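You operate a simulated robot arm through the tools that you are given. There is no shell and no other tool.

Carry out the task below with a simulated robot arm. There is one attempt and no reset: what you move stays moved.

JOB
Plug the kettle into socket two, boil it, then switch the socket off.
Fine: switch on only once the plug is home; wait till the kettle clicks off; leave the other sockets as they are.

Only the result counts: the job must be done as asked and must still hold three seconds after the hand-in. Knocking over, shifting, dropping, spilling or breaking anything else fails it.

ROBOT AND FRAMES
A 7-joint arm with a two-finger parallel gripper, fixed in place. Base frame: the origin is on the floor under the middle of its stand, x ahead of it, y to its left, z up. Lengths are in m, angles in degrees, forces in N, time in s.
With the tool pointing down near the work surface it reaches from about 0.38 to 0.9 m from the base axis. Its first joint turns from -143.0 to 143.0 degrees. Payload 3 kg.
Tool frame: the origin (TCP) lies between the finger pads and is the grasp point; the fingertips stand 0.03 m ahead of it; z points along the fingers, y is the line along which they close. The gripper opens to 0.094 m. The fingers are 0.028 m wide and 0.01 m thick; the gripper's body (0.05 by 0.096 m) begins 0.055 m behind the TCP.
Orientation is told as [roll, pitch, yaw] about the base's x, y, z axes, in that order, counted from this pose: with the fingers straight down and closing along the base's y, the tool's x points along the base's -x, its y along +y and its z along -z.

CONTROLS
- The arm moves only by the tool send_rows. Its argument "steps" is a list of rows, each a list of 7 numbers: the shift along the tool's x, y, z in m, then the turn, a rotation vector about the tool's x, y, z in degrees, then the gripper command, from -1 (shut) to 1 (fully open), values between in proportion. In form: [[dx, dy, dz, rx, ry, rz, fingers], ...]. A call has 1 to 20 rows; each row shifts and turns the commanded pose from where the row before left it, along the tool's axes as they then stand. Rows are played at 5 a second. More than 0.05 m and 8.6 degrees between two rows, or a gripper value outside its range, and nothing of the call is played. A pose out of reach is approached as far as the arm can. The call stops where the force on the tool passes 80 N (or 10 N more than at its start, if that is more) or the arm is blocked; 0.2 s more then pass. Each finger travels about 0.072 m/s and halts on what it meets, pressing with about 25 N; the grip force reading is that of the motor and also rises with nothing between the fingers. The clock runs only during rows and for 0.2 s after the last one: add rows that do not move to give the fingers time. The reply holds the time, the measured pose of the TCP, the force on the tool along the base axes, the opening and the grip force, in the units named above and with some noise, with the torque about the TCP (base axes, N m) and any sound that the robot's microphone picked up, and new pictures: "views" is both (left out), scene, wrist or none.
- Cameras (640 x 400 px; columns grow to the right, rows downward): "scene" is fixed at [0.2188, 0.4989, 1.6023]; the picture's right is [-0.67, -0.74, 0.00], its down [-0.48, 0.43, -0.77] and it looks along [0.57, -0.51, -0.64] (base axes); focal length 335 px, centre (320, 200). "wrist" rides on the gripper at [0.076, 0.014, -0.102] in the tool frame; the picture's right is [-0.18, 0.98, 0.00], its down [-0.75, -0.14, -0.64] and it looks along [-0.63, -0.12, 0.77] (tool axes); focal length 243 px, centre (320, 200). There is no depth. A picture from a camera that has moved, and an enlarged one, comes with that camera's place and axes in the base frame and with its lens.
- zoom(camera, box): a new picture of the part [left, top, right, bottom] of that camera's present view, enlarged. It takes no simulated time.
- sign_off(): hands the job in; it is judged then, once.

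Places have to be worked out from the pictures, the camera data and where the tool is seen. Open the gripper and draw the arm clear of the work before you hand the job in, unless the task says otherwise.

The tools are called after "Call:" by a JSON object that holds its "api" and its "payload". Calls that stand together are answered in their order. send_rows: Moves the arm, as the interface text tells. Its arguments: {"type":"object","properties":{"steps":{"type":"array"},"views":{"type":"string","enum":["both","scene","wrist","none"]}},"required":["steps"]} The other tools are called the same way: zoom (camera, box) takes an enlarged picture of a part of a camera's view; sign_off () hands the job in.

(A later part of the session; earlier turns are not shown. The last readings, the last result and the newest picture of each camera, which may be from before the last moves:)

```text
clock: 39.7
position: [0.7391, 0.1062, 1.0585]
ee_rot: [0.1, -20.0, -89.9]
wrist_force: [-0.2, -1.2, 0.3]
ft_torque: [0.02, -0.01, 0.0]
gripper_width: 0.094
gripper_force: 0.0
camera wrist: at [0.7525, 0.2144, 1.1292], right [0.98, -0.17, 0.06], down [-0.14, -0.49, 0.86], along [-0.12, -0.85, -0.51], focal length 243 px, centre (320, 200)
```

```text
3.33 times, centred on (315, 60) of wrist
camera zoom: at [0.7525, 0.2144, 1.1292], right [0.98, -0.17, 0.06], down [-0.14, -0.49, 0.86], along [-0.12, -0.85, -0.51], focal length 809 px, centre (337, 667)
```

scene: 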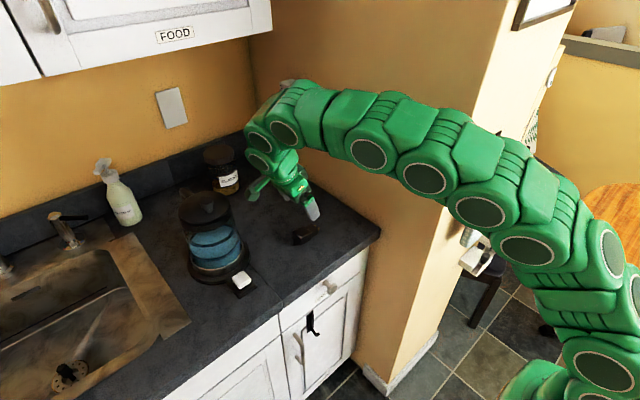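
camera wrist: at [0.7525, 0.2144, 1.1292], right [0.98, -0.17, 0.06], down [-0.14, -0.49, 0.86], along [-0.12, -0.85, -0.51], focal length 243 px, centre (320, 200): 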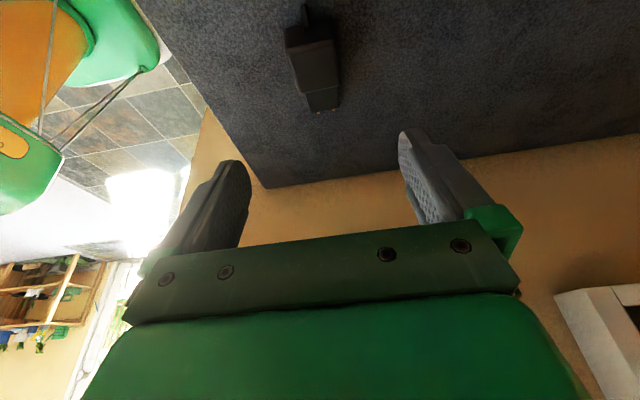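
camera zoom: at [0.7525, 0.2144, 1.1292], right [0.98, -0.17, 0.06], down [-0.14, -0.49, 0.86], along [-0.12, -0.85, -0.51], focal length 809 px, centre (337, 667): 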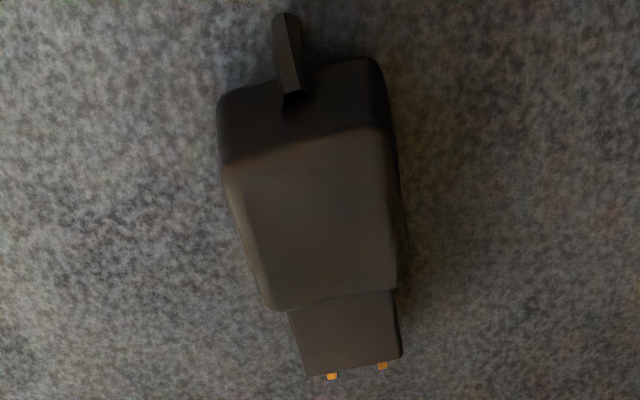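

The plug's centre is at about [0.740, 0.098] with pins along -y. I raise the tilt out and turn the gripper half round through its neutral yaw.

Call:
{"api": "send_rows", "payload": {"steps": [[0, 0, 0, 0, 6.67, 0, 1], [0, 0, 0, 0, 6.67, 0, 1], [0, 0, 0, 0, 6.66, 0, 1], [0, 0, 0, 0, 0, -8.2, 1], [0, 0, 0, 0, 0, -8.2, 1], [0, 0, 0, 0, 0, -8.2, 1], [0, 0, 0, 0, 0, -8.2, 1], [0, 0, 0, 0, 0, -8.2, 1], [0, 0, 0, 0, 0, -8.2, 1], [0, 0, 0, 0, 0, -8.2, 1], [0, 0, 0, 0, 0, -8.2, 1], [0, 0, 0, 0, 0, -8.2, 1], [0, 0, 0, 0, 0, -8.2, 1], [0, 0, 0, 0, 0, -8.2, 1]], "views": "scene"}}

Call:
{"api": "send_rows", "payload": {"steps": [[0, 0, 0, 0, 0, -8.2, 1], [0, 0, 0, 0, 0, -8.2, 1], [0, 0, 0, 0, 0, -8.2, 1], [0, 0, 0, 0, 0, -8.2, 1], [0, 0, 0, 0, 0, -8.2, 1], [0, 0, 0, 0, 0, -8.2, 1], [0, 0, 0, 0, 0, -8.2, 1], [0, 0, 0, 0, 0, -8.2, 1], [0, 0, 0, 0, 0, -8.2, 1], [0, 0, 0, 0, 0, -8.2, 1], [0, 0, 0, 0, 0, -7.8, 1], [0, 0, 0, 0, 7.5, 0, 1], [0, 0, 0, 0, 7.5, 0, 1], [0, 0, 0, 0, 7.5, 0, 1], [0, 0, 0, 0, 7.5, 0, 1], [0, 0, 0, 0, 0, 0, 1]], "views": "both"}}

```text
clock: 42.7
position: [0.7398, 0.1057, 1.0567]
ee_rot: [0.0, 0.0, 0.4]
wrist_force: [0.4, -0.6, 0.3]
ft_torque: [0.01, -0.01, 0.02]
gripper_width: 0.0941
gripper_force: 0.0
```

scene: 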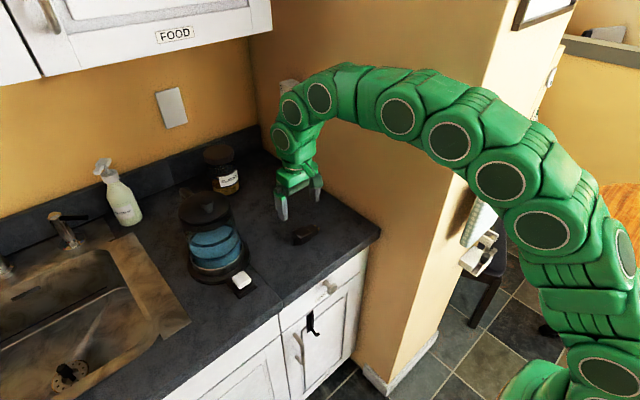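

```text
clock: 46.1
position: [0.7407, 0.1053, 1.0589]
ee_rot: [-0.1, 30.0, 90.1]
wrist_force: [0.7, 0.5, 0.3]
ft_torque: [0.03, 0.02, 0.0]
gripper_width: 0.094
gripper_force: 0.0
camera wrist: at [0.7256, 0.0914, 1.1865], right [-0.98, 0.16, -0.09], down [0.14, 0.97, 0.18], along [0.12, 0.16, -0.98], focal length 243 px, centre (320, 200)
```

scene: 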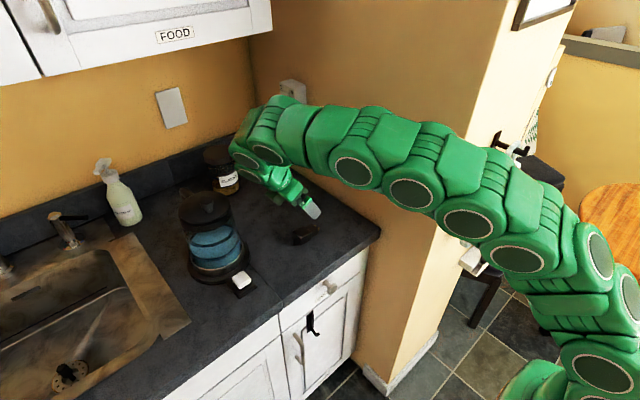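
wrist: 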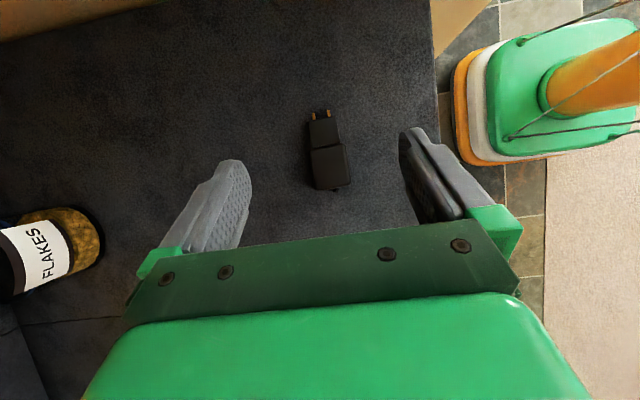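

The gripper is turned and tilted 30 degrees, and the camera now looks nearly straight down on the plug. I enlarge it to centre on it.

Call:
{"api": "zoom", "payload": {"camera": "wrist", "box": [270, 90, 390, 210]}}

```text
3.33 times, centred on (330, 150) of wrist
camera zoom: at [0.7256, 0.0914, 1.1865], right [-0.98, 0.16, -0.09], down [0.14, 0.97, 0.18], along [0.12, 0.16, -0.98], focal length 809 px, centre (287, 367)
```

zoom: 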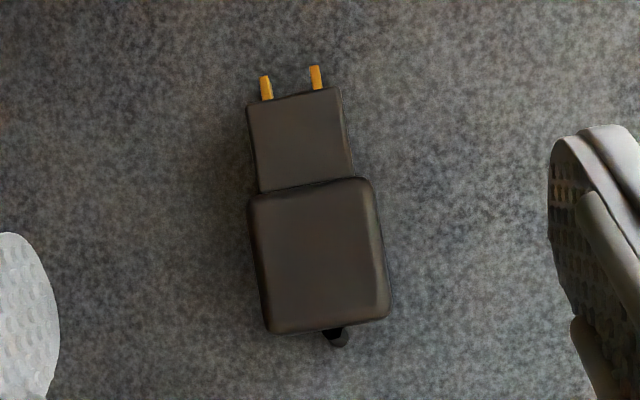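

Body centre [0.741, 0.0995], heading true to within half a degree. I descend to z 0.96 with open fingers, 9 mm behind the body centre.

Call:
{"api": "send_rows", "payload": {"steps": [[-0.0104, 0, 0.0168, 0, 0, 0, 1], [-0.0104, 0, 0.0168, 0, 0, 0, 1], [-0.0104, 0, 0.0168, 0, 0, 0, 1], [-0.0104, 0, 0.0168, 0, 0, 0, 1], [-0.0104, 0, 0.0168, 0, 0, 0, 1], [0, 0, 0, 0, 0, 0, 1]], "views": "both"}}

Call:
{"api": "zoom", "payload": {"camera": "scene", "box": [265, 180, 345, 250]}}

```text
clock: 47.5
position: [0.7402, 0.11, 0.9586]
ee_rot: [-0.2, 29.9, 90.1]
wrist_force: [-1.4, -0.1, 0.1]
ft_torque: [-0.02, -0.01, -0.02]
gripper_width: 0.0942
gripper_force: 0.0
camera wrist: at [0.7259, 0.0957, 1.0859], right [-0.98, 0.16, -0.09], down [0.14, 0.97, 0.18], along [0.12, 0.16, -0.98], focal length 243 px, centre (320, 200)
```

scene: 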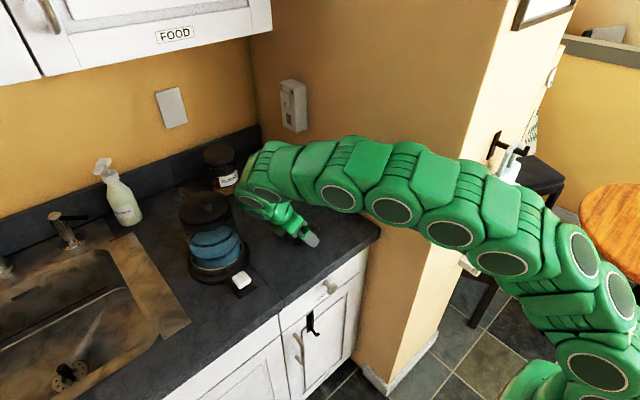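
wrist: 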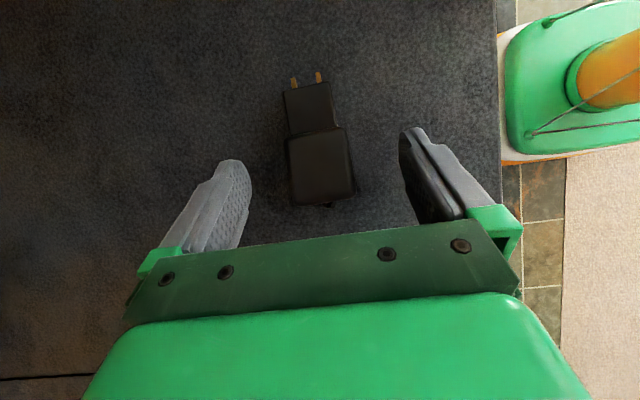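

```text
5.71 times, centred on (305, 215) of scene
camera zoom: at [0.2188, 0.4989, 1.6023], right [-0.67, -0.74, 0.0], down [-0.48, 0.43, -0.77], along [0.57, -0.51, -0.64], focal length 1912 px, centre (406, 114)
```

zoom: 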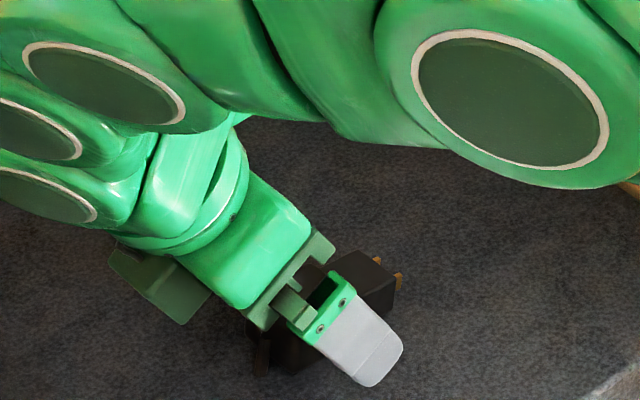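

Centred and clear of the kettle. I go down the last 12 mm and close gently.

Call:
{"api": "send_rows", "payload": {"steps": [[-0.0031, 0, 0.0054, 0, 0, 0, 1], [-0.0031, 0, 0.0054, 0, 0, 0, 1], [0, 0, 0, 0, 0, 0, 0.5], [0, 0, 0, 0, 0, 0, 0.2], [0, 0, 0, 0, 0, 0, -0.05], [0, 0, 0, 0, 0, 0, -0.3], [0, 0, 0, 0, 0, 0, -0.3]], "views": "wrist"}}

Call:
{"api": "zoom", "payload": {"camera": "wrist", "box": [220, 70, 440, 240]}}

Call:
{"api": "zoom", "payload": {"camera": "scene", "box": [285, 205, 335, 250]}}

```text
clock: 49.1
position: [0.7393, 0.1095, 0.9454]
ee_rot: [-0.1, 29.9, 90.1]
wrist_force: [0.3, 0.4, 0.2]
ft_torque: [-0.04, -0.05, 0.01]
gripper_width: 0.0435
gripper_force: 25.6
camera wrist: at [0.7261, 0.0954, 1.0738], right [-0.98, 0.16, -0.09], down [0.14, 0.97, 0.18], along [0.12, 0.16, -0.98], focal length 243 px, centre (320, 200)
```

wrist: 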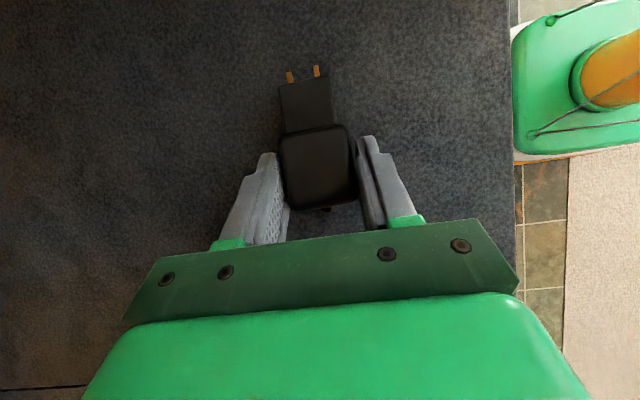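

```text
2.35 times, centred on (330, 155) of wrist
camera zoom: at [0.7261, 0.0954, 1.0738], right [-0.98, 0.16, -0.09], down [0.14, 0.97, 0.18], along [0.12, 0.16, -0.98], focal length 571 px, centre (296, 306)
```

zoom: 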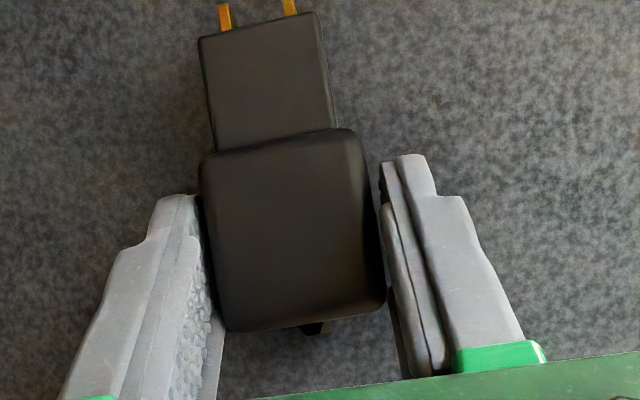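

```text
8.89 times, centred on (310, 228) of scene
camera zoom: at [0.2188, 0.4989, 1.6023], right [-0.67, -0.74, 0.0], down [-0.48, 0.43, -0.77], along [0.57, -0.51, -0.64], focal length 2974 px, centre (409, -44)
```

zoom: 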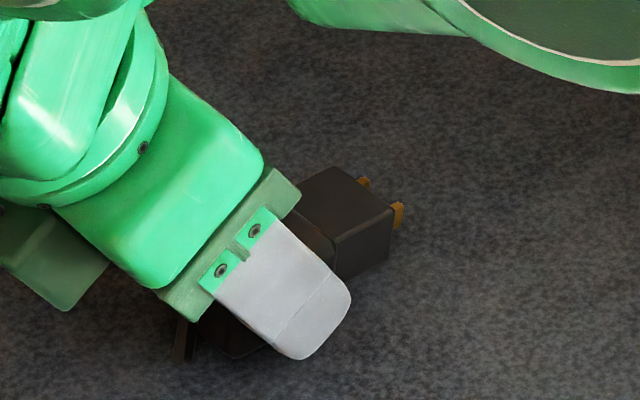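

The body is gripped at 0.0435 m with the nose clear of the fingers. I tighten, hold and lift slowly.

Call:
{"api": "send_rows", "payload": {"steps": [[0, 0, 0, 0, 0, 0, -0.7], [0, 0, 0, 0, 0, 0, -1], [0, 0, 0, 0, 0, 0, -1], [0.001, 0, -0.0017, 0, 0, 0, -1], [0.001, 0, -0.0017, 0, 0, 0, -1], [0.001, 0, -0.0017, 0, 0, 0, -1], [0.002, 0, -0.0035, 0, 0, 0, -1], [0.002, 0, -0.0035, 0, 0, 0, -1], [0.002, 0, -0.0035, 0, 0, 0, -1]], "views": "wrist"}}

Call:
{"api": "zoom", "payload": {"camera": "wrist", "box": [220, 70, 440, 240]}}

```text
clock: 51.1
position: [0.7388, 0.1075, 0.964]
ee_rot: [0.0, 30.0, 89.9]
wrist_force: [-0.2, -0.6, -1.1]
ft_torque: [0.06, 0.0, -0.02]
gripper_width: 0.0435
gripper_force: 25.2
camera wrist: at [0.7248, 0.0937, 1.0917], right [-0.98, 0.16, -0.09], down [0.14, 0.97, 0.18], along [0.12, 0.16, -0.98], focal length 243 px, centre (320, 200)
```

wrist: 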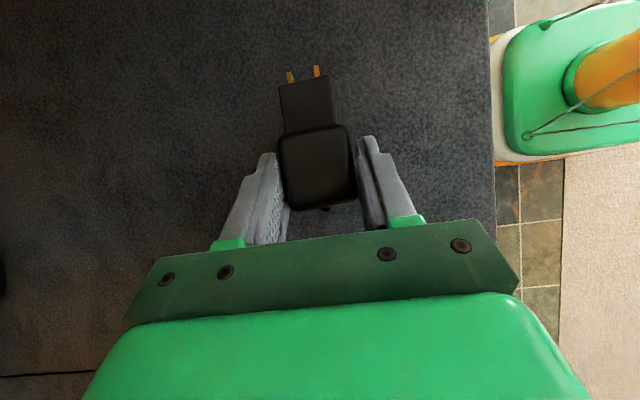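

```text
2.35 times, centred on (330, 155) of wrist
camera zoom: at [0.7248, 0.0937, 1.0917], right [-0.98, 0.16, -0.09], down [0.14, 0.97, 0.18], along [0.12, 0.16, -0.98], focal length 571 px, centre (296, 306)
```

zoom: 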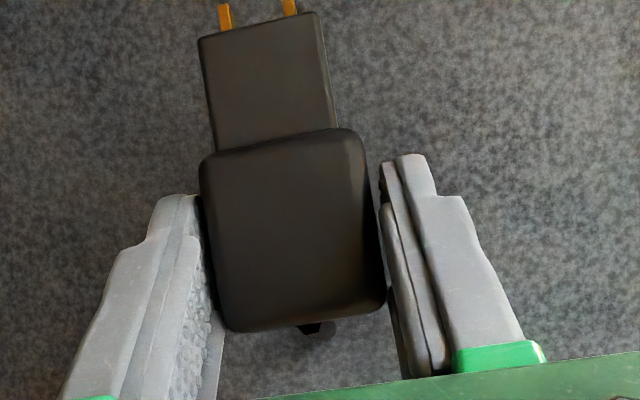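

The plug is held firmly in the new grasp (centre about 10 mm ahead of the TCP along the pins, nose front about 58 mm ahead). I lift to about z 1.07 and begin the quarter roll with a gentle forward motion.

Call:
{"api": "send_rows", "payload": {"steps": [[0.0132, 0, -0.023, 0, 0, 0, -1], [0.0132, 0, -0.023, 0, 0, 0, -1], [0.0132, 0, -0.023, 0, 0, 0, -1], [0.0132, 0, -0.023, 0, 0, 0, -1], [0.0028, -0.012, -0.0048, 7.08, 0, 4.09, -1], [0.0018, -0.0127, -0.0032, 7.08, 0, 4.09, -1], [0.0009, -0.013, -0.0017, 7.08, 0, 4.09, -1], [0, -0.0132, 0, 7.08, 0, 4.09, -1], [-0.0009, -0.0131, 0.0016, 7.08, 0, 4.09, -1], [0, 0, 0, 0, 0, 0, -1]], "views": "both"}}

```text
clock: 53.3
position: [0.7991, 0.1076, 1.098]
ee_rot: [-45.1, 22.1, 69.3]
wrist_force: [0.4, -0.2, -0.5]
ft_torque: [0.04, 0.03, 0.02]
gripper_width: 0.0436
gripper_force: 25.1
camera wrist: at [0.706, 0.0943, 1.1849], right [-0.68, 0.16, -0.71], down [-0.01, 0.97, 0.23], along [0.73, 0.16, -0.66], focal length 243 px, centre (320, 200)
```

scene: 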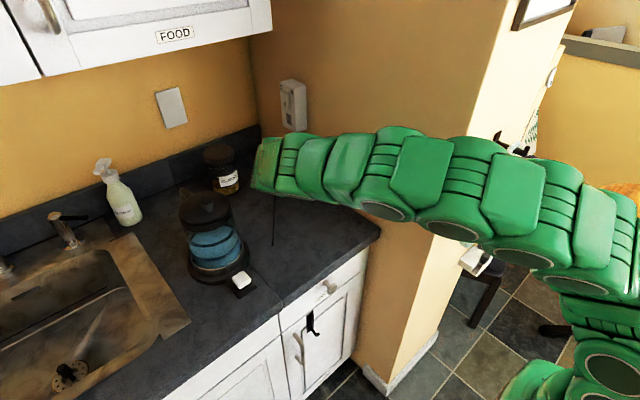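
wrist: 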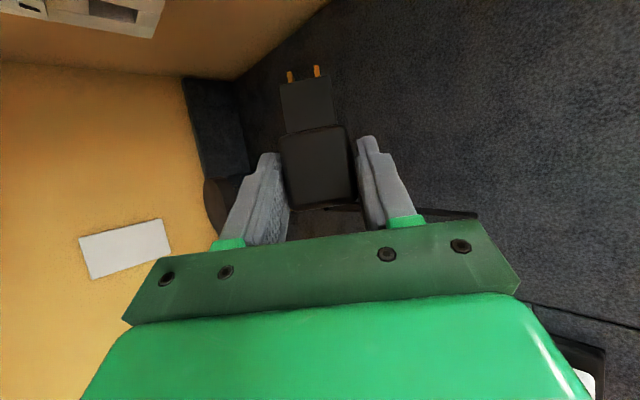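

No reach warnings so far, and the socket comes into the wrist view. I finish the roll.

Call:
{"api": "send_rows", "payload": {"steps": [[-0.0018, -0.0127, 0.0032, 7.08, 0, 4.09, -1], [-0.0027, -0.0121, 0.0048, 7.08, 0, 4.09, -1], [-0.0035, -0.0111, 0.0061, 7.08, 0, 4.09, -1], [-0.0044, -0.01, 0.0075, 7.08, 0, 4.09, -1], [-0.005, -0.0087, 0.0087, 7.08, 0, 4.09, -1], [-0.0055, -0.0071, 0.0096, 7.08, 0, 4.09, -1], [0, 0, 0, 0, 0, 0, -1]], "views": "both"}}

```text
clock: 54.9
position: [0.8725, 0.1082, 1.1326]
ee_rot: [-90.0, -0.1, 60.1]
wrist_force: [1.4, -0.1, -1.1]
ft_torque: [0.02, 0.03, 0.0]
gripper_width: 0.0433
gripper_force: 24.7
camera wrist: at [0.7463, 0.0949, 1.1183], right [0.09, 0.16, -0.98], down [-0.18, 0.97, 0.14], along [0.98, 0.16, 0.12], focal length 243 px, centre (320, 200)
```

scene: 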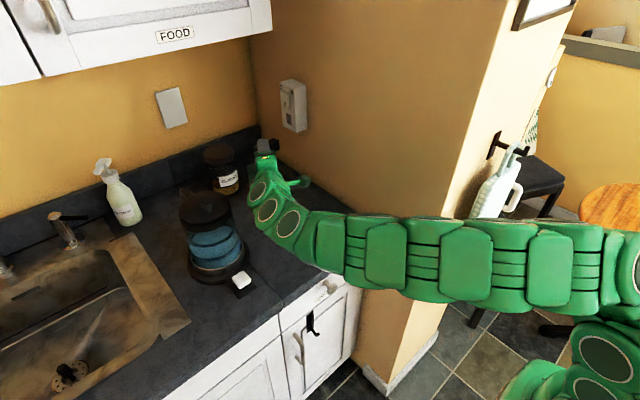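
wrist: 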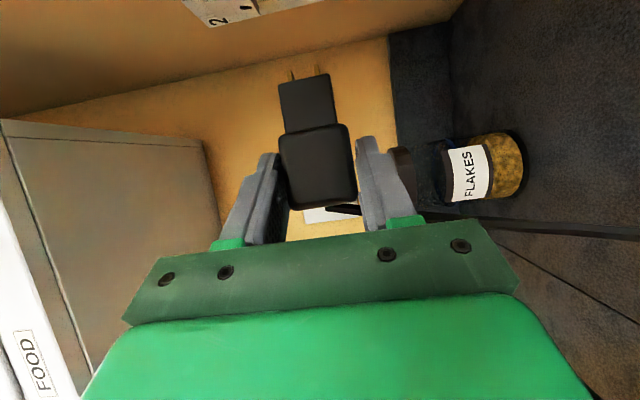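

The full roll is reached cleanly here. I move closer, to about [0.90, 0.04, 1.133], with the plug still beside and in front of the socket, to compare nose and opening in one picture.

Call:
{"api": "send_rows", "payload": {"steps": [[0.0113, 0, 0.0145, 0, 0, 0, -1], [0.0113, 0, 0.0145, 0, 0, 0, -1], [0.0113, 0, 0.0145, 0, 0, 0, -1], [0.0112, 0, 0.0143, 0, 0, 0, -1], [0, 0, 0, 0, 0, 0, -1]], "views": "both"}}

Call:
{"api": "zoom", "payload": {"camera": "wrist", "box": [180, 0, 440, 180]}}

Call:
{"api": "zoom", "payload": {"camera": "scene", "box": [245, 75, 325, 185]}}

```text
clock: 56.1
position: [0.8988, 0.0413, 1.1312]
ee_rot: [-90.1, -0.1, 60.1]
wrist_force: [0.4, 0.2, -0.3]
ft_torque: [0.03, 0.01, 0.03]
gripper_width: 0.0435
gripper_force: 25.0
camera wrist: at [0.7729, 0.0285, 1.1182], right [0.09, 0.16, -0.98], down [-0.18, 0.97, 0.14], along [0.98, 0.16, 0.12], focal length 243 px, centre (320, 200)
```

scene: 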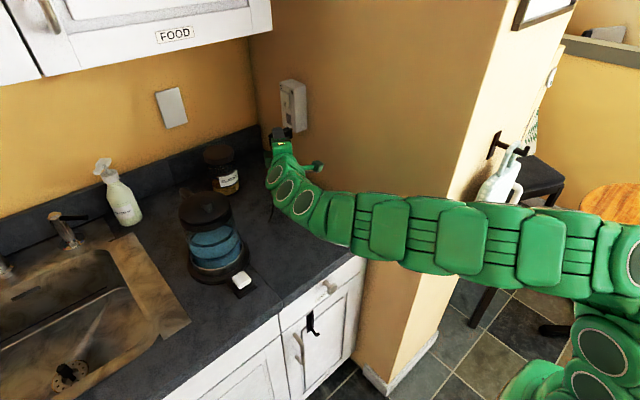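
wrist: 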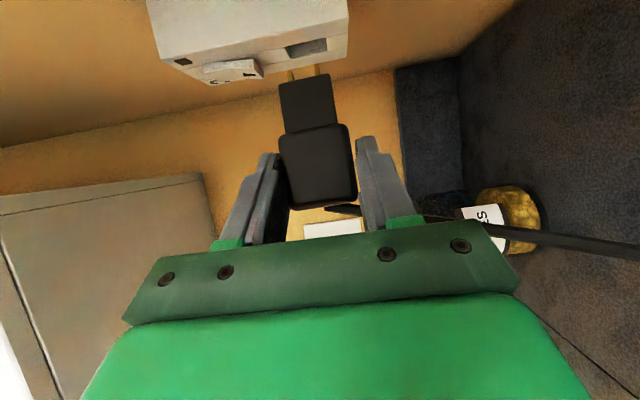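

```text
2.22 times, centred on (310, 90) of wrist
camera zoom: at [0.7729, 0.0285, 1.1182], right [0.09, 0.16, -0.98], down [-0.18, 0.97, 0.14], along [0.98, 0.16, 0.12], focal length 539 px, centre (342, 444)
```

zoom: 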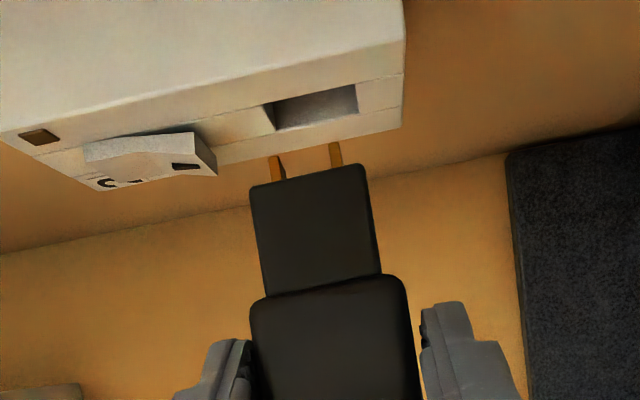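

```text
3.64 times, centred on (285, 130) of scene
camera zoom: at [0.2188, 0.4989, 1.6023], right [-0.67, -0.74, 0.0], down [-0.48, 0.43, -0.77], along [0.57, -0.51, -0.64], focal length 1217 px, centre (447, 454)
```

zoom: 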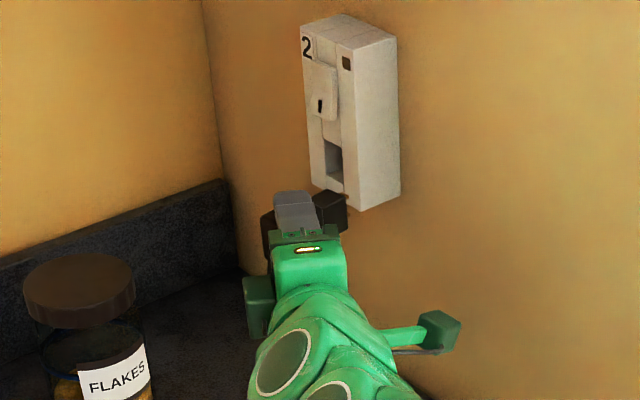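

Nose and opening are now both visible in the wrist view; the opening's centre is about 2 mm higher than the nose. I enlarge the scene view of the plug beside the socket to judge the remaining sideways alignment.

Call:
{"api": "zoom", "payload": {"camera": "scene", "box": [268, 95, 308, 150]}}

Call:
{"api": "zoom", "payload": {"camera": "wrist", "box": [250, 0, 370, 100]}}

```text
7.27 times, centred on (288, 122) of scene
camera zoom: at [0.2188, 0.4989, 1.6023], right [-0.67, -0.74, 0.0], down [-0.48, 0.43, -0.77], along [0.57, -0.51, -0.64], focal length 2433 px, centre (553, 764)
```

zoom: 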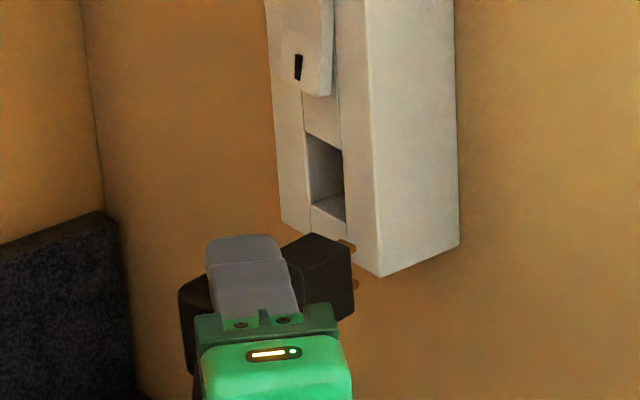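

```text
4.00 times, centred on (310, 50) of wrist
camera zoom: at [0.7729, 0.0285, 1.1182], right [0.09, 0.16, -0.98], down [-0.18, 0.97, 0.14], along [0.98, 0.16, 0.12], focal length 970 px, centre (360, 800)
```

zoom: 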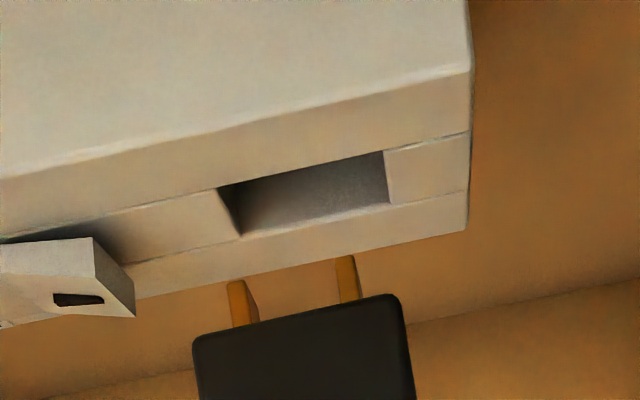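

I enlarge further on the opening and the nose tip.

Call:
{"api": "zoom", "payload": {"camera": "scene", "box": [280, 110, 304, 140]}}

```text
13.33 times, centred on (292, 125) of scene
camera zoom: at [0.2188, 0.4989, 1.6023], right [-0.67, -0.74, 0.0], down [-0.48, 0.43, -0.77], along [0.57, -0.51, -0.64], focal length 4461 px, centre (693, 1200)
```

zoom: 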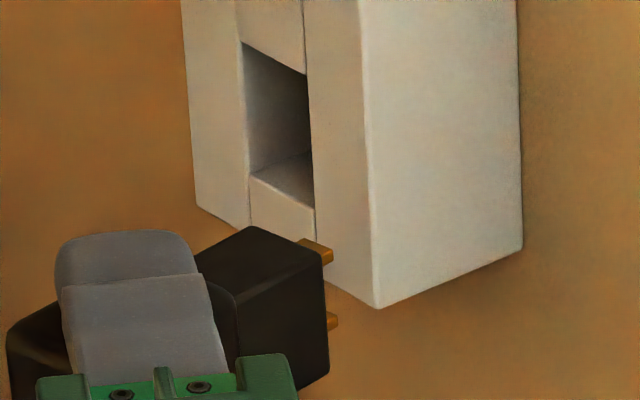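

The scene ray again gives the opening at [0.9906, -0.063, 1.1315], and the nose sits about 25 mm ahead of the TCP in x. I move to the pre-insertion point at about [0.9655, 0.045, 1.133].

Call:
{"api": "send_rows", "payload": {"steps": [[-0.0122, -0.0005, 0.0186, 0, 0, 0, -1], [-0.0122, -0.0005, 0.0186, 0, 0, 0, -1], [-0.0122, -0.0006, 0.0187, 0, 0, 0, -1], [0, 0, 0, 0, 0, 0, -1]], "views": "both"}}

Call:
{"api": "zoom", "payload": {"camera": "scene", "box": [270, 100, 302, 140]}}

Call:
{"api": "zoom", "payload": {"camera": "wrist", "box": [220, 0, 420, 140]}}

```text
clock: 57.1
position: [0.9643, 0.044, 1.1335]
ee_rot: [-90.0, -0.2, 60.2]
wrist_force: [0.2, -0.2, -0.5]
ft_torque: [0.04, 0.01, 0.0]
gripper_width: 0.0435
gripper_force: 25.2
camera wrist: at [0.8371, 0.0305, 1.1192], right [0.09, 0.16, -0.98], down [-0.18, 0.97, 0.14], along [0.98, 0.16, 0.12], focal length 243 px, centre (320, 200)
```

scene: 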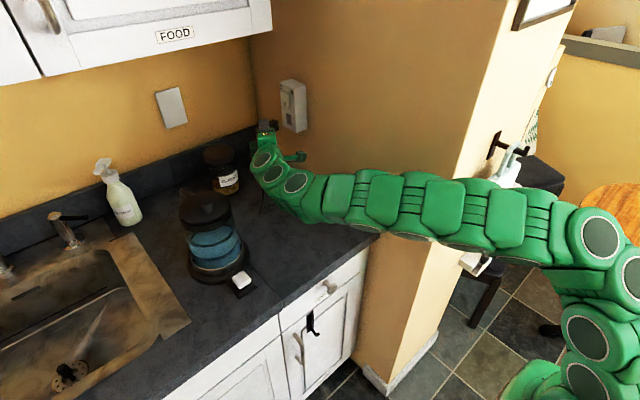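
wrist: 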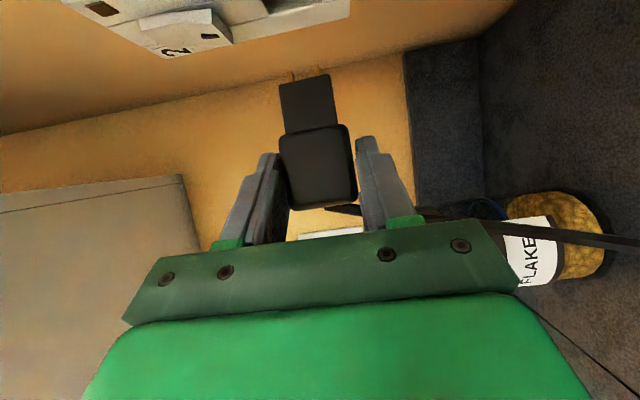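

```text
10.00 times, centred on (286, 120) of scene
camera zoom: at [0.2188, 0.4989, 1.6023], right [-0.67, -0.74, 0.0], down [-0.48, 0.43, -0.77], along [0.57, -0.51, -0.64], focal length 3346 px, centre (660, 1000)
```

zoom: 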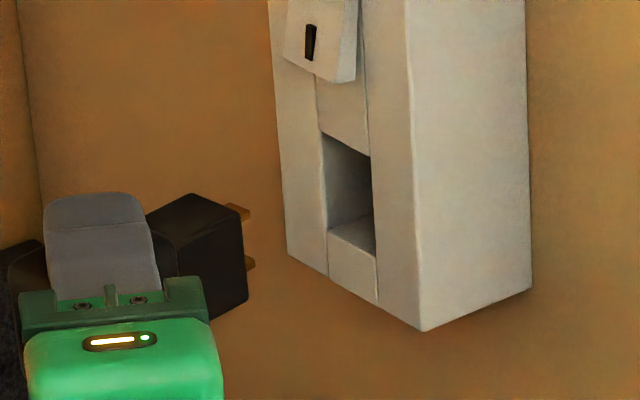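

```text
2.86 times, centred on (320, 70) of wrist
camera zoom: at [0.8371, 0.0305, 1.1192], right [0.09, 0.16, -0.98], down [-0.18, 0.97, 0.14], along [0.98, 0.16, 0.12], focal length 693 px, centre (320, 571)
```

zoom: 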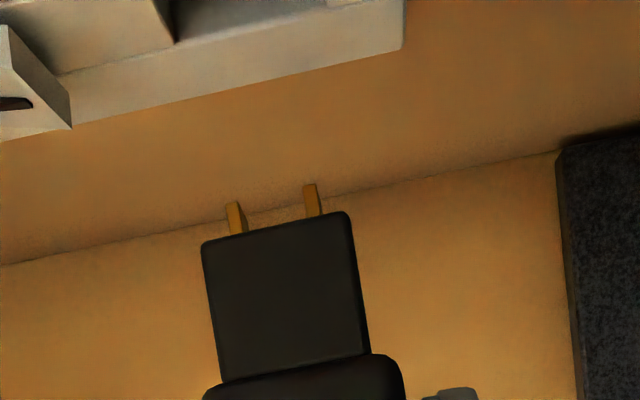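

The nose is lined up in front of the opening about 4 cm out. I close in 3 cm so that nose and opening can be compared directly at high zoom.

Call:
{"api": "send_rows", "payload": {"steps": [[0.0087, 0, 0.005, 0, 0, 0, -1], [0.0087, 0, 0.005, 0, 0, 0, -1], [0.0086, 0, 0.005, 0, 0, 0, -1], [0, 0, 0, 0, 0, 0, -1]], "views": "wrist"}}

Call:
{"api": "zoom", "payload": {"camera": "scene", "box": [276, 105, 302, 135]}}

Call:
{"api": "zoom", "payload": {"camera": "wrist", "box": [220, 0, 420, 140]}}

```text
clock: 58.1
position: [0.9625, 0.014, 1.133]
ee_rot: [-90.0, -0.1, 60.0]
wrist_force: [0.0, 0.0, -1.2]
ft_torque: [0.01, 0.01, -0.04]
gripper_width: 0.0436
gripper_force: 24.8
camera wrist: at [0.8372, -0.0002, 1.1197], right [0.09, 0.16, -0.98], down [-0.18, 0.97, 0.14], along [0.98, 0.16, 0.12], focal length 243 px, centre (320, 200)
```

wrist: 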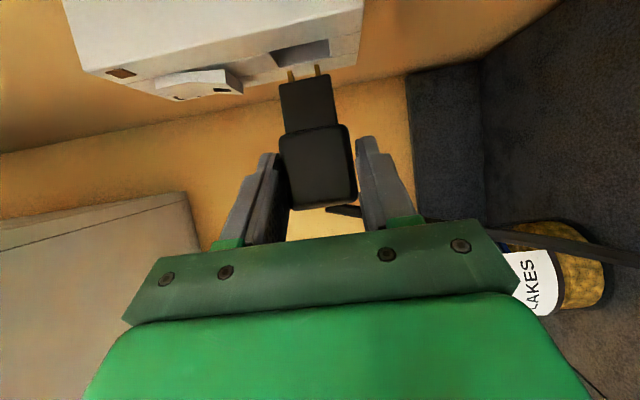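

```text
13.33 times, centred on (289, 120) of scene
camera zoom: at [0.2188, 0.4989, 1.6023], right [-0.67, -0.74, 0.0], down [-0.48, 0.43, -0.77], along [0.57, -0.51, -0.64], focal length 4461 px, centre (733, 1267)
```

zoom: 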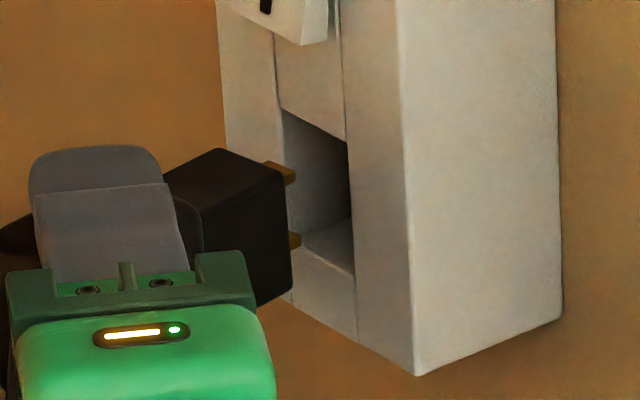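

```text
2.86 times, centred on (320, 70) of wrist
camera zoom: at [0.8372, -0.0002, 1.1197], right [0.09, 0.16, -0.98], down [-0.18, 0.97, 0.14], along [0.98, 0.16, 0.12], focal length 693 px, centre (320, 571)
```

zoom: 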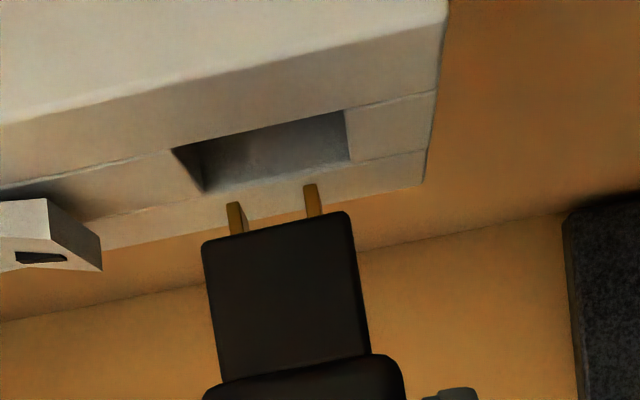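

In height nose and opening agree to a fraction of a millimetre, but the nose's near face would just graze the opening's near edge, so I shift 2 mm in +x and advance another 1 cm so the pins reach the opening.

Call:
{"api": "send_rows", "payload": {"steps": [[-0.001, 0, 0.0017, 0, 0, 0, -1], [0.0043, 0, 0.0025, 0, 0, 0, -1], [0.0043, 0, 0.0025, 0, 0, 0, -1], [0, 0, 0, 0, 0, 0, -1]], "views": "wrist"}}

Call:
{"api": "zoom", "payload": {"camera": "scene", "box": [278, 105, 302, 135]}}

Call:
{"api": "zoom", "payload": {"camera": "wrist", "box": [240, 20, 380, 120]}}

```text
clock: 59.1
position: [0.9664, 0.0036, 1.1328]
ee_rot: [-89.9, 0.0, 60.1]
wrist_force: [-0.1, 0.4, -1.0]
ft_torque: [0.05, 0.02, -0.01]
gripper_width: 0.0436
gripper_force: 25.0
camera wrist: at [0.8408, -0.0105, 1.1195], right [0.09, 0.16, -0.98], down [-0.18, 0.97, 0.14], along [0.98, 0.16, 0.12], focal length 243 px, centre (320, 200)
```

wrist: 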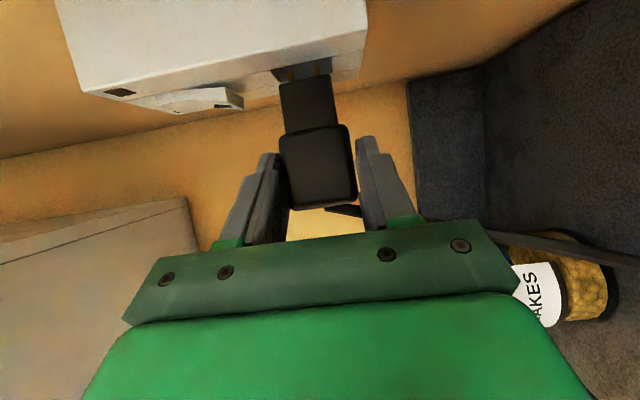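

```text
13.33 times, centred on (290, 120) of scene
camera zoom: at [0.2188, 0.4989, 1.6023], right [-0.67, -0.74, 0.0], down [-0.48, 0.43, -0.77], along [0.57, -0.51, -0.64], focal length 4461 px, centre (720, 1267)
```

zoom: 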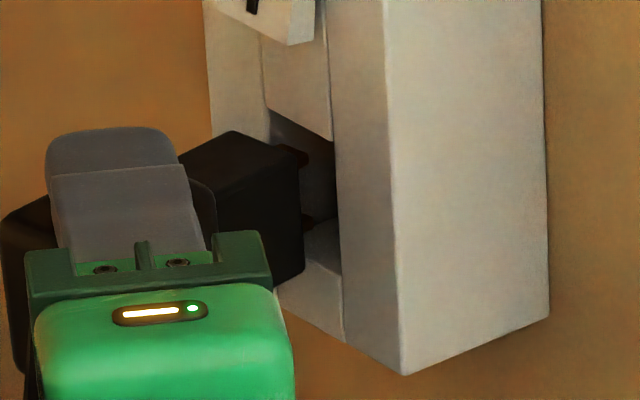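

```text
4.00 times, centred on (310, 70) of wrist
camera zoom: at [0.8408, -0.0105, 1.1195], right [0.09, 0.16, -0.98], down [-0.18, 0.97, 0.14], along [0.98, 0.16, 0.12], focal length 970 px, centre (360, 720)
```

zoom: 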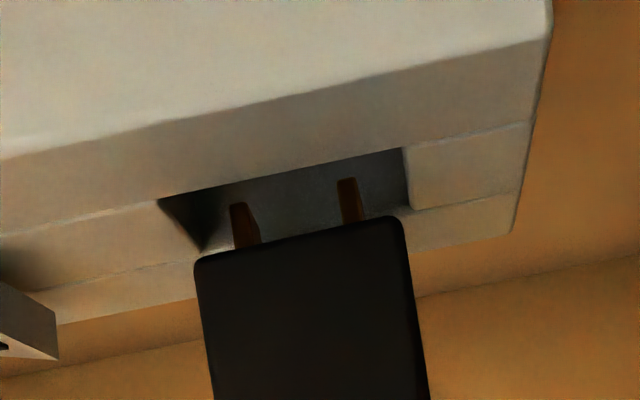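

Pins are at the mouth of the opening. I zoom in tightly from the scene camera to judge the clearance on each side.

Call:
{"api": "zoom", "payload": {"camera": "scene", "box": [284, 110, 296, 126]}}

Call:
{"api": "zoom", "payload": {"camera": "wrist", "box": [260, 50, 350, 110]}}

```text
16.00 times, centred on (290, 118) of scene
camera zoom: at [0.2188, 0.4989, 1.6023], right [-0.67, -0.74, 0.0], down [-0.48, 0.43, -0.77], along [0.57, -0.51, -0.64], focal length 5353 px, centre (800, 1512)
```

zoom: 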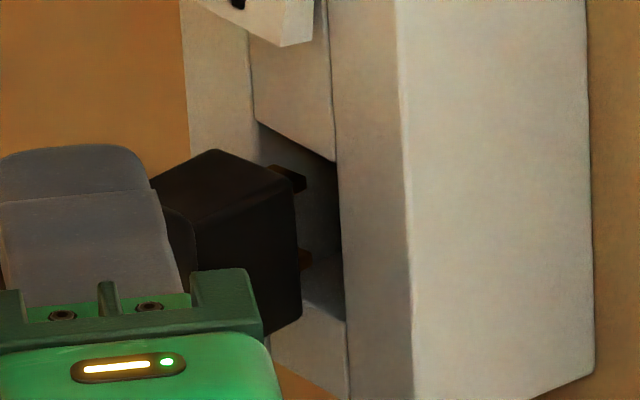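

```text
6.67 times, centred on (305, 80) of wrist
camera zoom: at [0.8408, -0.0105, 1.1195], right [0.09, 0.16, -0.98], down [-0.18, 0.97, 0.14], along [0.98, 0.16, 0.12], focal length 1618 px, centre (420, 1000)
```

zoom: 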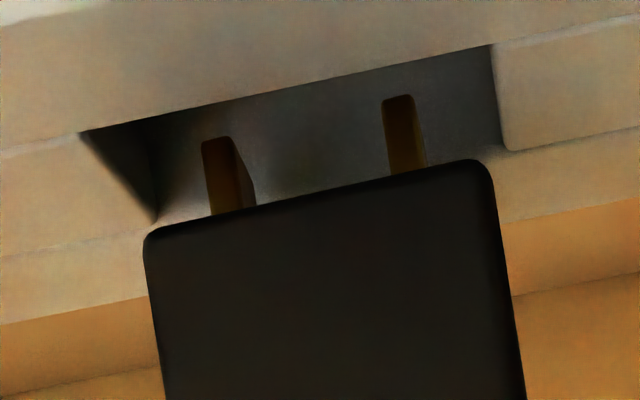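

Combining both cameras: the nose is about 1.9 mm too far in +x (my 2 mm shift was not needed) and about 1.1 mm too low. I correct both and check again before pushing.

Call:
{"api": "send_rows", "payload": {"steps": [[0.00095, -0.0011, -0.00165, 0, 0, 0, -1], [0, 0, 0, 0, 0, 0, -1], [0, 0, 0, 0, 0, 0, -1]], "views": "none"}}

Call:
{"api": "zoom", "payload": {"camera": "scene", "box": [284, 110, 296, 126]}}

Call:
{"api": "zoom", "payload": {"camera": "wrist", "box": [260, 50, 350, 110]}}

```text
clock: 59.9
position: [0.965, 0.0028, 1.1338]
ee_rot: [-89.9, -0.1, 60.2]
wrist_force: [-0.5, 0.5, -0.7]
ft_torque: [0.03, 0.02, 0.01]
gripper_width: 0.0435
gripper_force: 24.7
```

```text
16.00 times, centred on (290, 118) of scene
camera zoom: at [0.2188, 0.4989, 1.6023], right [-0.67, -0.74, 0.0], down [-0.48, 0.43, -0.77], along [0.57, -0.51, -0.64], focal length 5353 px, centre (800, 1512)
```

zoom: 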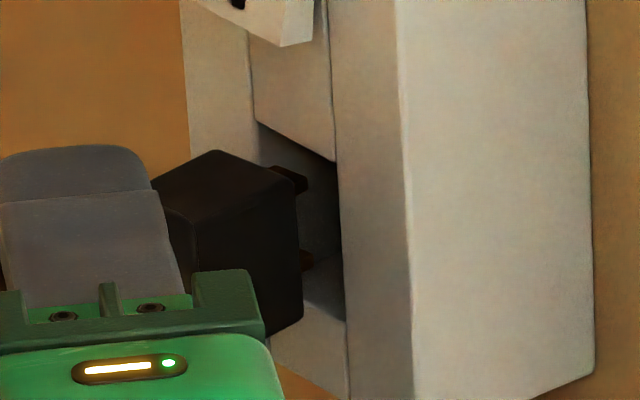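

```text
6.67 times, centred on (305, 80) of wrist
camera zoom: at [0.8389, -0.0095, 1.1203], right [0.09, 0.16, -0.98], down [-0.18, 0.97, 0.14], along [0.98, 0.16, 0.12], focal length 1618 px, centre (420, 1000)
```

zoom: 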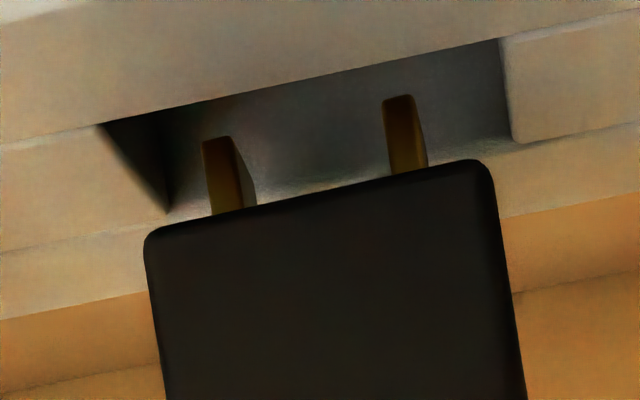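

Height margins are now even (about 2 mm each way) and the sideways error is within a millimetre. I push in 8 mm in small steps and read the forces.

Call:
{"api": "send_rows", "payload": {"steps": [[0.00173, 0, 0.001, 0, 0, 0, -1], [0.00173, 0, 0.001, 0, 0, 0, -1], [0.00173, 0, 0.001, 0, 0, 0, -1], [0.00173, 0, 0.001, 0, 0, 0, -1]], "views": "wrist"}}

Call:
{"api": "zoom", "payload": {"camera": "scene", "box": [284, 110, 296, 126]}}

Call:
{"api": "zoom", "payload": {"camera": "wrist", "box": [260, 50, 350, 110]}}

```text
clock: 60.9
position: [0.9665, -0.004, 1.1338]
ee_rot: [-89.8, 0.0, 60.0]
wrist_force: [0.3, -0.2, -0.2]
ft_torque: [0.04, 0.03, 0.03]
gripper_width: 0.0435
gripper_force: 24.7
camera wrist: at [0.8397, -0.0175, 1.1198], right [0.09, 0.16, -0.98], down [-0.18, 0.97, 0.14], along [0.98, 0.16, 0.12], focal length 243 px, centre (320, 200)
```

wrist: 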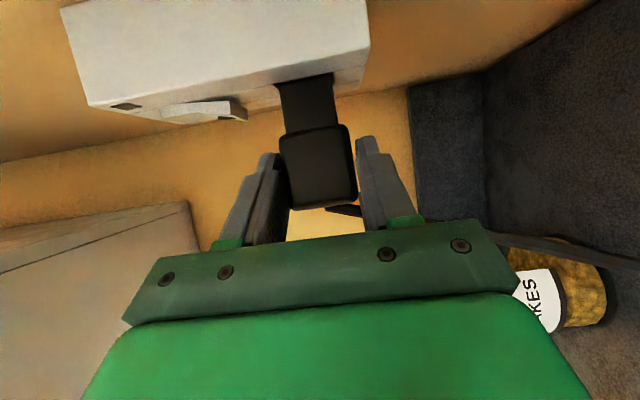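

```text
16.00 times, centred on (290, 118) of scene
camera zoom: at [0.2188, 0.4989, 1.6023], right [-0.67, -0.74, 0.0], down [-0.48, 0.43, -0.77], along [0.57, -0.51, -0.64], focal length 5353 px, centre (800, 1512)
```

zoom: 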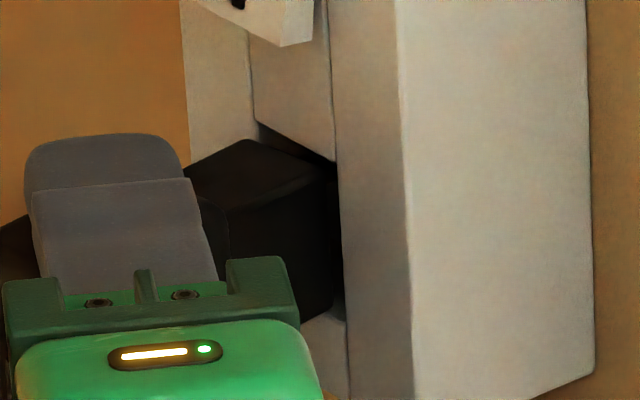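

```text
6.67 times, centred on (305, 80) of wrist
camera zoom: at [0.8397, -0.0175, 1.1198], right [0.09, 0.16, -0.98], down [-0.18, 0.97, 0.14], along [0.98, 0.16, 0.12], focal length 1618 px, centre (420, 1000)
```

zoom: 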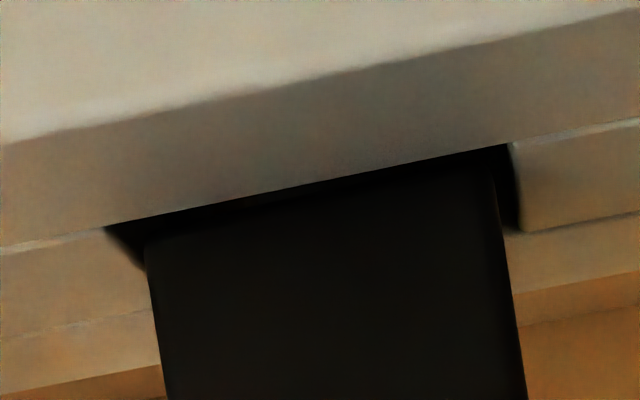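

No force at all: the nose is at the mouth with a visible gap all round. I advance another 10 mm.

Call:
{"api": "send_rows", "payload": {"steps": [[0.00173, 0, 0.001, 0, 0, 0, -1], [0.00173, 0, 0.001, 0, 0, 0, -1], [0.00173, 0, 0.001, 0, 0, 0, -1], [0.00173, 0, 0.001, 0, 0, 0, -1], [0.00173, 0, 0.001, 0, 0, 0, -1]], "views": "wrist"}}

Call:
{"api": "zoom", "payload": {"camera": "scene", "box": [282, 108, 298, 130]}}

Call:
{"api": "zoom", "payload": {"camera": "wrist", "box": [250, 50, 370, 140]}}

```text
clock: 62.1
position: [0.967, -0.0132, 1.134]
ee_rot: [-89.9, -0.1, 60.1]
wrist_force: [-0.5, 0.3, -0.7]
ft_torque: [0.03, 0.02, -0.01]
gripper_width: 0.0436
gripper_force: 25.3
camera wrist: at [0.8399, -0.0268, 1.12], right [0.09, 0.16, -0.98], down [-0.18, 0.97, 0.14], along [0.98, 0.16, 0.12], focal length 243 px, centre (320, 200)
```

wrist: 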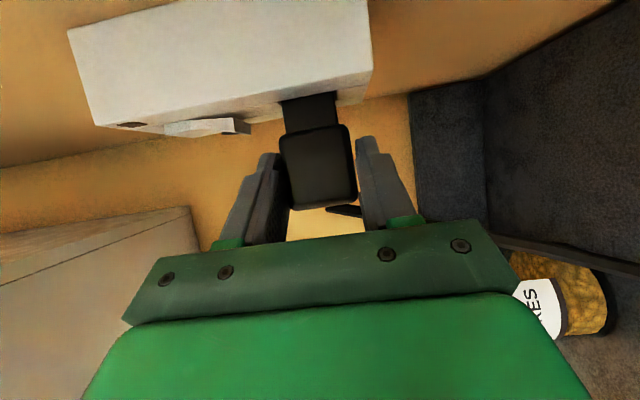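

```text
16.00 times, centred on (290, 119) of scene
camera zoom: at [0.2188, 0.4989, 1.6023], right [-0.67, -0.74, 0.0], down [-0.48, 0.43, -0.77], along [0.57, -0.51, -0.64], focal length 5353 px, centre (800, 1496)
```

zoom: 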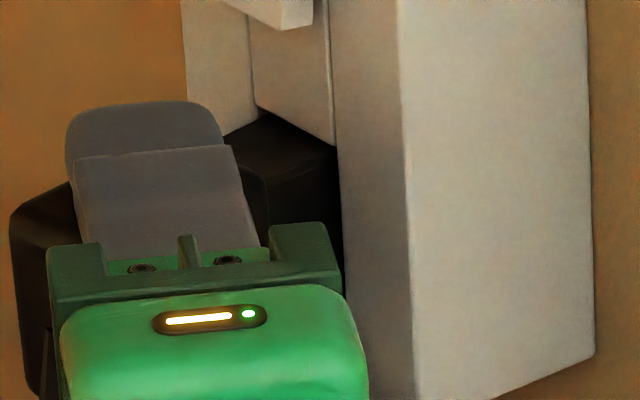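

```text
4.44 times, centred on (310, 95) of wrist
camera zoom: at [0.8399, -0.0268, 1.12], right [0.09, 0.16, -0.98], down [-0.18, 0.97, 0.14], along [0.98, 0.16, 0.12], focal length 1078 px, centre (364, 667)
```

zoom: 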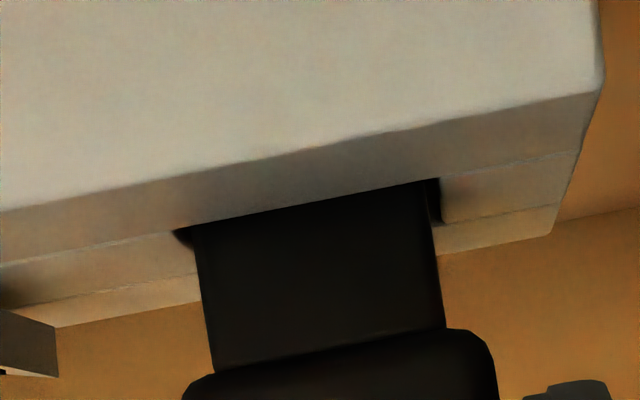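

The nose is sliding in with no resistance. I continue 10 mm more.

Call:
{"api": "send_rows", "payload": {"steps": [[0.00173, 0, 0.001, 0, 0, 0, -1], [0.00173, 0, 0.001, 0, 0, 0, -1], [0.00173, 0, 0.001, 0, 0, 0, -1], [0.00173, 0, 0.001, 0, 0, 0, -1], [0.00173, 0, 0.001, 0, 0, 0, -1]], "views": "wrist"}}

Call:
{"api": "zoom", "payload": {"camera": "wrist", "box": [250, 50, 370, 140]}}

```text
clock: 63.3
position: [0.9661, -0.0244, 1.1333]
ee_rot: [-90.1, -0.1, 60.1]
wrist_force: [-5.2, 1.7, -1.2]
ft_torque: [0.02, 0.02, -0.23]
gripper_width: 0.0435
gripper_force: 25.1
camera wrist: at [0.8404, -0.0379, 1.1197], right [0.09, 0.16, -0.98], down [-0.18, 0.97, 0.14], along [0.98, 0.16, 0.12], focal length 243 px, centre (320, 200)
```

wrist: 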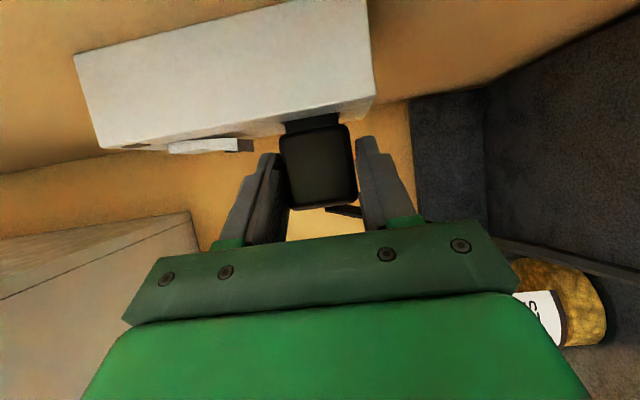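

```text
4.44 times, centred on (310, 95) of wrist
camera zoom: at [0.8404, -0.0379, 1.1197], right [0.09, 0.16, -0.98], down [-0.18, 0.97, 0.14], along [0.98, 0.16, 0.12], focal length 1078 px, centre (364, 667)
```

zoom: 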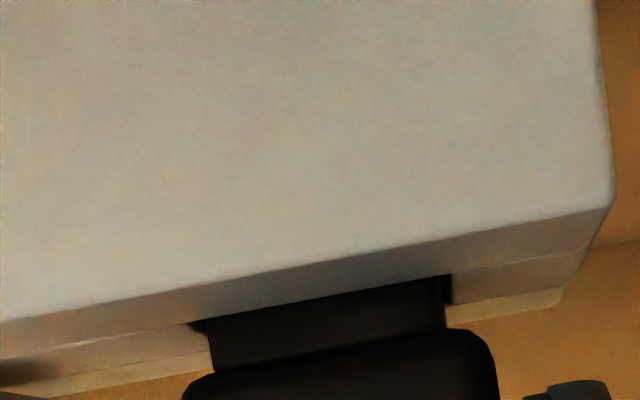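

There is a light 5 N side contact pushing toward -x, so I ease 0.8 mm that way and continue in smaller steps.

Call:
{"api": "send_rows", "payload": {"steps": [[0.0004, 0, -0.0007, 0, 0, 0, -1], [0.0013, 0, 0.00075, 0, 0, 0, -1], [0.0013, 0, 0.00075, 0, 0, 0, -1]], "views": "wrist"}}

Call:
{"api": "zoom", "payload": {"camera": "wrist", "box": [250, 60, 370, 150]}}

```text
clock: 64.1
position: [0.9659, -0.0268, 1.1346]
ee_rot: [-89.9, 0.1, 60.2]
wrist_force: [11.0, 5.3, -1.1]
ft_torque: [0.09, 0.02, 0.46]
gripper_width: 0.0438
gripper_force: 25.1
camera wrist: at [0.8398, -0.0396, 1.1207], right [0.09, 0.16, -0.98], down [-0.18, 0.97, 0.14], along [0.98, 0.17, 0.12], focal length 243 px, centre (320, 200)
```

wrist: 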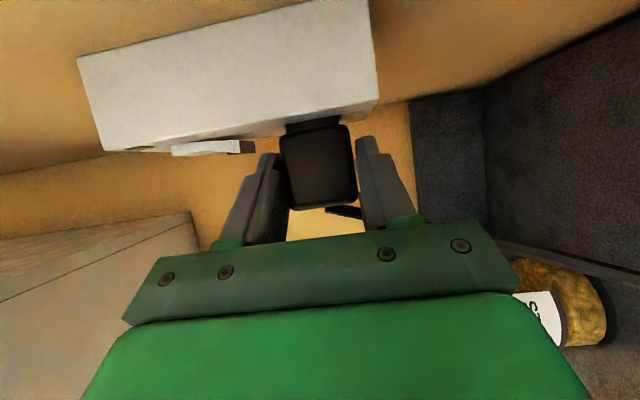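

```text
4.44 times, centred on (310, 105) of wrist
camera zoom: at [0.8398, -0.0396, 1.1207], right [0.09, 0.16, -0.98], down [-0.18, 0.97, 0.14], along [0.98, 0.17, 0.12], focal length 1078 px, centre (364, 622)
```

zoom: 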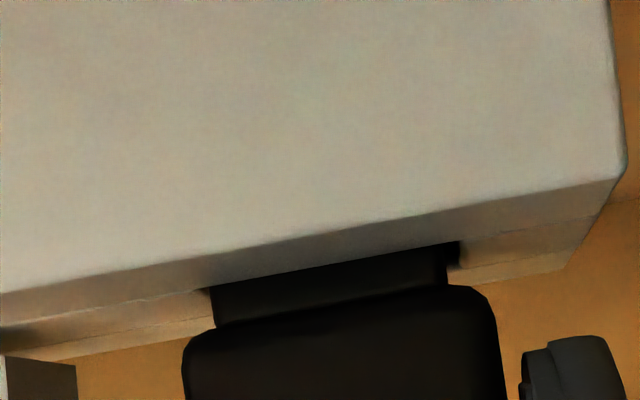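

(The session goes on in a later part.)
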